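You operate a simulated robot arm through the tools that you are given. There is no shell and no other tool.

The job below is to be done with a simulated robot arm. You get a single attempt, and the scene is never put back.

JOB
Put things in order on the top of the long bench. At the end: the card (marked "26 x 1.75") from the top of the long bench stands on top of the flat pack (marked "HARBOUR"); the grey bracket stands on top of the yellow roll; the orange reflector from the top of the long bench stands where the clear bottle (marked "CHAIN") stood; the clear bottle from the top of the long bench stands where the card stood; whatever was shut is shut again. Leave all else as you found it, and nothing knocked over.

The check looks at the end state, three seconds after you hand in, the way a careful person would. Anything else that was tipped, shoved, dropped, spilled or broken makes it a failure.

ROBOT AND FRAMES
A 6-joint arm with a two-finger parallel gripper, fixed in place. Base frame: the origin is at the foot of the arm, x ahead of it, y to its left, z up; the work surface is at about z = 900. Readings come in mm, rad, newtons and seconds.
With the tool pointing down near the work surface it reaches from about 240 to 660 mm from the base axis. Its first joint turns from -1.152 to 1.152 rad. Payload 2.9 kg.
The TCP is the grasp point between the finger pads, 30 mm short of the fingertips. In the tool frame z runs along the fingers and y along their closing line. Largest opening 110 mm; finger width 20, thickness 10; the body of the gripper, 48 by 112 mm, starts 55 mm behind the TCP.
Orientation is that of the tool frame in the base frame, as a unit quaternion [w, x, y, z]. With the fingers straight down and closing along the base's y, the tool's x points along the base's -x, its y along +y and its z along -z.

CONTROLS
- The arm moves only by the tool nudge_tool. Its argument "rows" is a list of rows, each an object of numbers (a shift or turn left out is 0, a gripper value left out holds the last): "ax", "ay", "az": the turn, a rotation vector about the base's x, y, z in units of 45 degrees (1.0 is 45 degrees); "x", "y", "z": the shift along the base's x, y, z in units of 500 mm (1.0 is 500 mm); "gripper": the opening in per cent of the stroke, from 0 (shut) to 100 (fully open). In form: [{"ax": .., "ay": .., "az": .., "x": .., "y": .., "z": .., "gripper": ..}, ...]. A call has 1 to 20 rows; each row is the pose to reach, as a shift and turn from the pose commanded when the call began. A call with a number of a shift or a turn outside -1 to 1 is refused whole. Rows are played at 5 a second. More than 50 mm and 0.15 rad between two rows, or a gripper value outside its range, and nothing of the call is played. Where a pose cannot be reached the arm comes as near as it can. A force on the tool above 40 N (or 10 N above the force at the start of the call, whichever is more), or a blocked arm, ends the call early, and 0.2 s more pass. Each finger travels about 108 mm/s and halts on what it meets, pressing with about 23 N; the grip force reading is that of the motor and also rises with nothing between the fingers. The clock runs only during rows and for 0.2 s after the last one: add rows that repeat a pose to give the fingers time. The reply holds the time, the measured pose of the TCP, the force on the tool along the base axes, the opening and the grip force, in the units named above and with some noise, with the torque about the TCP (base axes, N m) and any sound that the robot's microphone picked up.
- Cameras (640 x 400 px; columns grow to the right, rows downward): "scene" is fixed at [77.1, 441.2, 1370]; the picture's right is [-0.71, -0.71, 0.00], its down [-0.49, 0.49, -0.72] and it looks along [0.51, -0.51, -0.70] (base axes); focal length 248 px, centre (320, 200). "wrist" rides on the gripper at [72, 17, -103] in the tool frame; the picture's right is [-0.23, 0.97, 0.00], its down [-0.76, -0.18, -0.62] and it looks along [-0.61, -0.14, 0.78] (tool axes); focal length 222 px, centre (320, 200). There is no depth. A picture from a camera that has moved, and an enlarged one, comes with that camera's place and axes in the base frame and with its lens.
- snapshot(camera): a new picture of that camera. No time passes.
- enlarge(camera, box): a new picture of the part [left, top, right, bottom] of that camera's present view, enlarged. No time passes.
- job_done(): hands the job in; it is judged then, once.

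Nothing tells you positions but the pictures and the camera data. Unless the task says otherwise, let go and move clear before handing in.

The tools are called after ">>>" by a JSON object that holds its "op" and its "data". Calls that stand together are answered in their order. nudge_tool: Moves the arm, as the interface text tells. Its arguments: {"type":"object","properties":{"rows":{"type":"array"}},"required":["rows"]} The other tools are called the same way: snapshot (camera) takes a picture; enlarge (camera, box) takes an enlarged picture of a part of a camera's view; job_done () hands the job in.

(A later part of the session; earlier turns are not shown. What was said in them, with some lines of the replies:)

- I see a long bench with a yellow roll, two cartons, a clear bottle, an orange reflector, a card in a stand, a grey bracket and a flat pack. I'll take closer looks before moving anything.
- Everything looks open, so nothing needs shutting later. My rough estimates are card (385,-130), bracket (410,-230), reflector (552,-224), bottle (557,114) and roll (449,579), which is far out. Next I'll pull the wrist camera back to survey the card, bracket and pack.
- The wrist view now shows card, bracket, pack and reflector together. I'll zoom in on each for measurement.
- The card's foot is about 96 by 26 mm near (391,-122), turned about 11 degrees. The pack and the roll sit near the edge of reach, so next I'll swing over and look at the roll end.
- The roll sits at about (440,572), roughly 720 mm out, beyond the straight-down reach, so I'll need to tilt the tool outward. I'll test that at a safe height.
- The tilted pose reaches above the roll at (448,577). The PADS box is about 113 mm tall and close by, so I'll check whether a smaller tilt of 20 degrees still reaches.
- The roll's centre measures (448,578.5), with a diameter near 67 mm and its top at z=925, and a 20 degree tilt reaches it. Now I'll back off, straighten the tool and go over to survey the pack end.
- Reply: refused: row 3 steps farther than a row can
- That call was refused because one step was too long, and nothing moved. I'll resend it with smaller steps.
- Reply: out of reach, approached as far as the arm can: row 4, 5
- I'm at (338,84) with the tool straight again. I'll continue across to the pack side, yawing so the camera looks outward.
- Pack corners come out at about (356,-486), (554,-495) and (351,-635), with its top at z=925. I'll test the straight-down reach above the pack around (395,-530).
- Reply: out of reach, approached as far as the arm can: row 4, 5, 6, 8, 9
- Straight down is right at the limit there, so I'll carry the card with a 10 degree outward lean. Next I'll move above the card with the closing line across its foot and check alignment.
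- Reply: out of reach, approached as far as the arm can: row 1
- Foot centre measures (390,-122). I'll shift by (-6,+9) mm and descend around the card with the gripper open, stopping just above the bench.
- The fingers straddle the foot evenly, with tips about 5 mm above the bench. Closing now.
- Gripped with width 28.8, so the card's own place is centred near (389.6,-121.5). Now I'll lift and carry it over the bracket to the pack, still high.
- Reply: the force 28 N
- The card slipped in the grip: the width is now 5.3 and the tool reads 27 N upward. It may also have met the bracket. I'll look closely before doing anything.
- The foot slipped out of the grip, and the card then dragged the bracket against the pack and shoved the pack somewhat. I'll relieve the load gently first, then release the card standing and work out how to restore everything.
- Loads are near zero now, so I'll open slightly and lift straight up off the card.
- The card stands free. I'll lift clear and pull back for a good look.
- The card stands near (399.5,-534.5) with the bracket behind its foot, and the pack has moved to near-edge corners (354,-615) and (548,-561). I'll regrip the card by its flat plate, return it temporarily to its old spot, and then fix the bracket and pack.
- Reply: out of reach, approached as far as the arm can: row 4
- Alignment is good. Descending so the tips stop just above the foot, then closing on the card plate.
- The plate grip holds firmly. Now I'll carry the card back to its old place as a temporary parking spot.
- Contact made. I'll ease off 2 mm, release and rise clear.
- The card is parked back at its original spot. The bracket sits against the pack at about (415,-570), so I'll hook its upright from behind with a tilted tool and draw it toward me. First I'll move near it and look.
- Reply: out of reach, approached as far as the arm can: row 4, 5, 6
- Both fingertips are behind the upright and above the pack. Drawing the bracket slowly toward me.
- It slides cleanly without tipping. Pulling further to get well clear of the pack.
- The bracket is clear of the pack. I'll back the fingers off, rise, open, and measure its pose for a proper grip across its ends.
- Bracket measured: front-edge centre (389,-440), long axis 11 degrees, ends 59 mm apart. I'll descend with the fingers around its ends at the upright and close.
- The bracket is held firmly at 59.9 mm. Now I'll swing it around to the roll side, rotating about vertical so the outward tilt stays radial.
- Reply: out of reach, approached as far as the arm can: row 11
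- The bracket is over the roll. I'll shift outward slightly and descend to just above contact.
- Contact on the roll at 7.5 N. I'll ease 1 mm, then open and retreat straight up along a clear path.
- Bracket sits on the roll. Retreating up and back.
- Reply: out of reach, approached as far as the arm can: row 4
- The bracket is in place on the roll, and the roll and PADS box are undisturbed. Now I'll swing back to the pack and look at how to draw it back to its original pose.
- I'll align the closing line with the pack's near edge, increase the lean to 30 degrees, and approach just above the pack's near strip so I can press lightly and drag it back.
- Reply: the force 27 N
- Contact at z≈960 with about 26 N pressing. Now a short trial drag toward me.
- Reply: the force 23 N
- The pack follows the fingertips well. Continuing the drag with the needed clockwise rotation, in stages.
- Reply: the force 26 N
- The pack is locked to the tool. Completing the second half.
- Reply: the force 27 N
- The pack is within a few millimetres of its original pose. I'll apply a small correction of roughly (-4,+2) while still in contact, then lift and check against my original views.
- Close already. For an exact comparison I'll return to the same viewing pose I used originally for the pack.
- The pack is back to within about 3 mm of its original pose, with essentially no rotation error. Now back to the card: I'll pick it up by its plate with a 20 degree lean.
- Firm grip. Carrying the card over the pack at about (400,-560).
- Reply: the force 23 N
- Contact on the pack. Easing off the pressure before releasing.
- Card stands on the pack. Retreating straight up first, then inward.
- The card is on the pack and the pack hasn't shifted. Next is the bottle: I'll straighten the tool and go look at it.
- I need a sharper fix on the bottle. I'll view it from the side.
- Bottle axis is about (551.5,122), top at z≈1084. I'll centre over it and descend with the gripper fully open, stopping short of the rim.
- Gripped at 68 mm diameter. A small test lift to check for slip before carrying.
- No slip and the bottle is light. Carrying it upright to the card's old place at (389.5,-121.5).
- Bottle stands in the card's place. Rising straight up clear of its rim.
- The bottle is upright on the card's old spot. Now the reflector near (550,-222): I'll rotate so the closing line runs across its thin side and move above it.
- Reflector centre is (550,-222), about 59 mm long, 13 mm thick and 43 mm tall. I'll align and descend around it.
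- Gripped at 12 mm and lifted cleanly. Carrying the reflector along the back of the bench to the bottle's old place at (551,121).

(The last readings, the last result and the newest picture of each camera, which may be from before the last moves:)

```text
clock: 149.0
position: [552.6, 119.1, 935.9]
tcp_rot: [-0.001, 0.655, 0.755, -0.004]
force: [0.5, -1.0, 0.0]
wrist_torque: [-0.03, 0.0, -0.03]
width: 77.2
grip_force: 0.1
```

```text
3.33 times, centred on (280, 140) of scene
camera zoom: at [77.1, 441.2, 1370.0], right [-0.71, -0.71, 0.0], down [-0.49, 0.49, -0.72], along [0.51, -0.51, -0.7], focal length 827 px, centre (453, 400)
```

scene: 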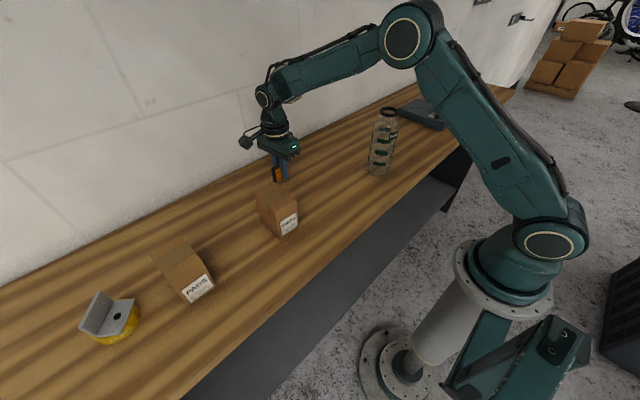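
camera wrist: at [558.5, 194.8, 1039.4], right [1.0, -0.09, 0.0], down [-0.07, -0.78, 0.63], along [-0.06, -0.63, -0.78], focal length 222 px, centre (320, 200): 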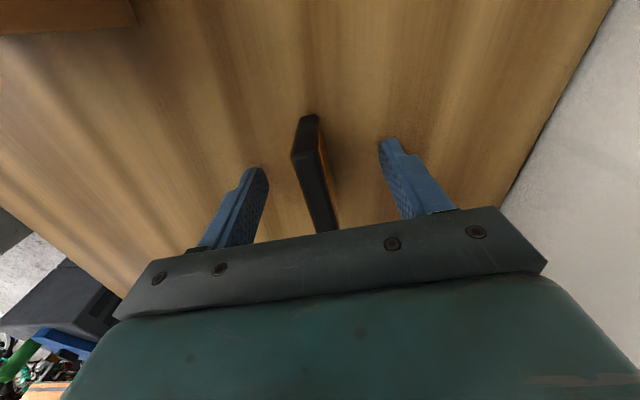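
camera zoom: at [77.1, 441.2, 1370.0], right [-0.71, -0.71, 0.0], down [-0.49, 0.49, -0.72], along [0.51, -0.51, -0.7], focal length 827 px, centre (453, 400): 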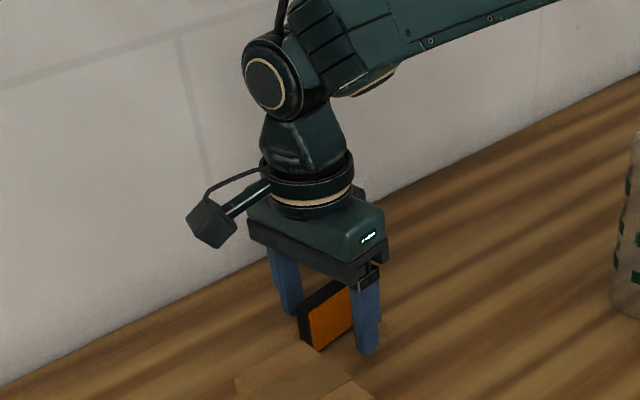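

Reflector stands at the bottle's old place. Rising straight up and pulling back to inspect everything.

>>> {"op": "nudge_tool", "data": {"rows": [{"z": 0.05}, {"z": 0.13}, {"z": 0.21}, {"z": 0.29}, {"z": 0.36}, {"z": 0.4, "x": -0.06}, {"z": 0.42, "x": -0.14}, {"z": 0.42, "x": -0.22}, {"z": 0.42, "x": -0.3}, {"z": 0.42, "x": -0.36}, {"z": 0.42, "x": -0.36}]}}

>>> {"op": "snapshot", "data": {"camera": "scene"}}

>>> {"op": "enlarge", "data": {"camera": "scene", "box": [220, 100, 380, 250]}}

>>> {"op": "enlarge", "data": {"camera": "scene", "box": [320, 60, 520, 185]}}

>>> {"op": "enlarge", "data": {"camera": "scene", "box": [60, 220, 260, 360]}}

```text
clock: 151.4
position: [370.5, 117.9, 1147.7]
tcp_rot: [0.0, 0.655, 0.755, -0.003]
force: [0.0, -0.7, 0.3]
wrist_torque: [-0.01, 0.01, -0.02]
width: 76.9
grip_force: 0.1
```

```text
taken
```

scene: 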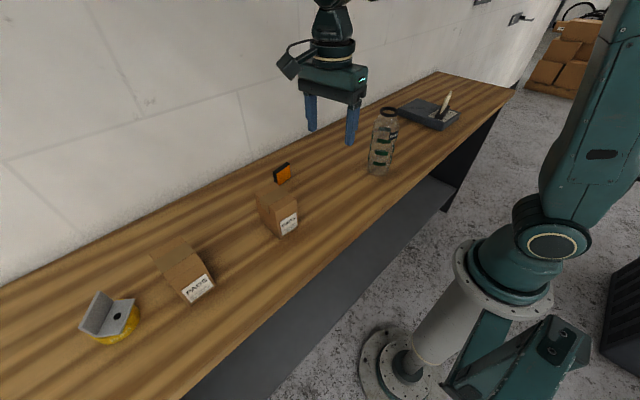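

```text
2.67 times, centred on (300, 175) of scene
camera zoom: at [77.1, 441.2, 1370.0], right [-0.71, -0.71, 0.0], down [-0.49, 0.49, -0.72], along [0.51, -0.51, -0.7], focal length 662 px, centre (373, 267)
```

zoom: 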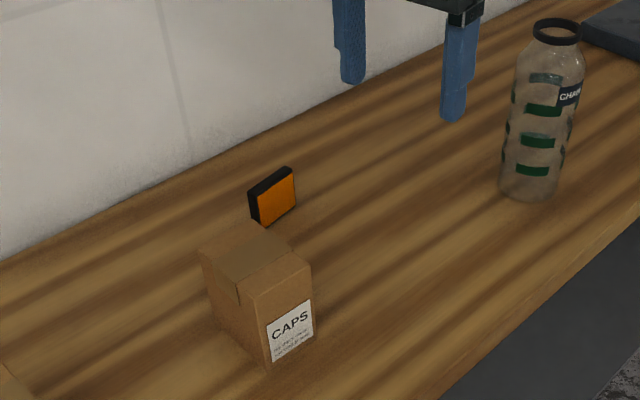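

```text
3.20 times, centred on (420, 122) of scene
camera zoom: at [77.1, 441.2, 1370.0], right [-0.71, -0.71, 0.0], down [-0.49, 0.49, -0.72], along [0.51, -0.51, -0.7], focal length 794 px, centre (0, 448)
```

zoom: 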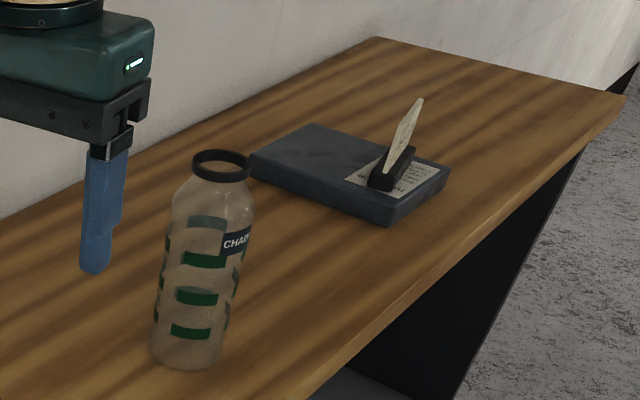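

```text
2.86 times, centred on (160, 290) of scene
camera zoom: at [77.1, 441.2, 1370.0], right [-0.71, -0.71, 0.0], down [-0.49, 0.49, -0.72], along [0.51, -0.51, -0.7], focal length 709 px, centre (777, -57)
```

zoom: 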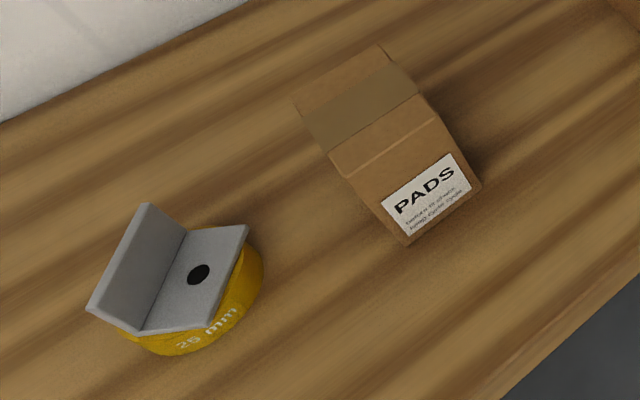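

>>> {"op": "enlarge", "data": {"camera": "scene", "box": [390, 80, 470, 140]}}

>>> {"op": "enlarge", "data": {"camera": "scene", "box": [260, 150, 308, 190]}}

>>> {"op": "snapshot", "data": {"camera": "wrist"}}

```text
6.67 times, centred on (430, 110) of scene
camera zoom: at [77.1, 441.2, 1370.0], right [-0.71, -0.71, 0.0], down [-0.49, 0.49, -0.72], along [0.51, -0.51, -0.7], focal length 1655 px, centre (-413, 800)
```

zoom: 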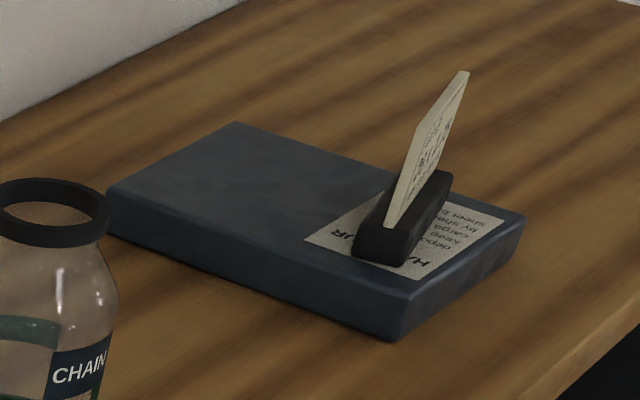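

```text
10.00 times, centred on (284, 170) of scene
camera zoom: at [77.1, 441.2, 1370.0], right [-0.71, -0.71, 0.0], down [-0.49, 0.49, -0.72], along [0.51, -0.51, -0.7], focal length 2482 px, centre (680, 500)
```

zoom: 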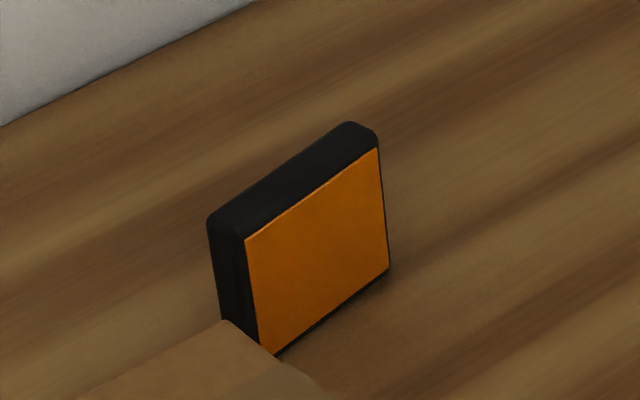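

```text
taken
camera wrist: at [378.1, 194.3, 1250.4], right [1.0, -0.09, 0.0], down [-0.07, -0.78, 0.63], along [-0.06, -0.63, -0.78], focal length 222 px, centre (320, 200)
```

wrist: 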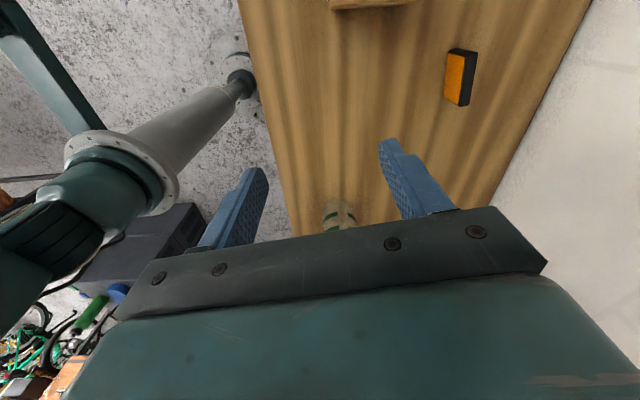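

Everything looks in place: the card is on the flat pack, the bracket is on the roll, the bottle is on the card's old spot and the reflector on the bottle's old spot. I shoved the pack during the first carry. It is back to within about 3 mm and 1 degree of where it was, nothing has fallen over, nothing needed shutting, and the gripper is empty and clear, so I'm handing in.

>>> {"op": "job_done", "data": {}}

```text
The job is handed in.
```

The job is handed in, and every item ended up where you asked. One thing went wrong on the way: the card slipped in the gripper, and I shoved the bracket and the flat pack.

**Final positions:**
- **Card:** it stands on top of the flat pack, near the pack's front corner and partly over the label.
- **Grey bracket:** it stands on top of the yellow roll, and the roll did not move.
- **Clear bottle:** it stands upright where the card stood, within a few millimetres.
- **Orange reflector:** it stands on its edge where the bottle stood.
- **Shut items:** nothing was shut at the start, so nothing needed shutting again.

**What went wrong:** I first gripped the card by its rounded foot and it slid out. The card then pushed the bracket into the flat pack and shoved the pack up to about 130 mm, with an 18 degree turn. I dragged the pack back with the fingertips. It now sits about 3 mm and 1 degree from where it started, as near as the pictures let me judge.

Nothing fell over. I compared the two cartons and the roll with my first pictures and saw no change. The gripper is empty and clear of the bench.
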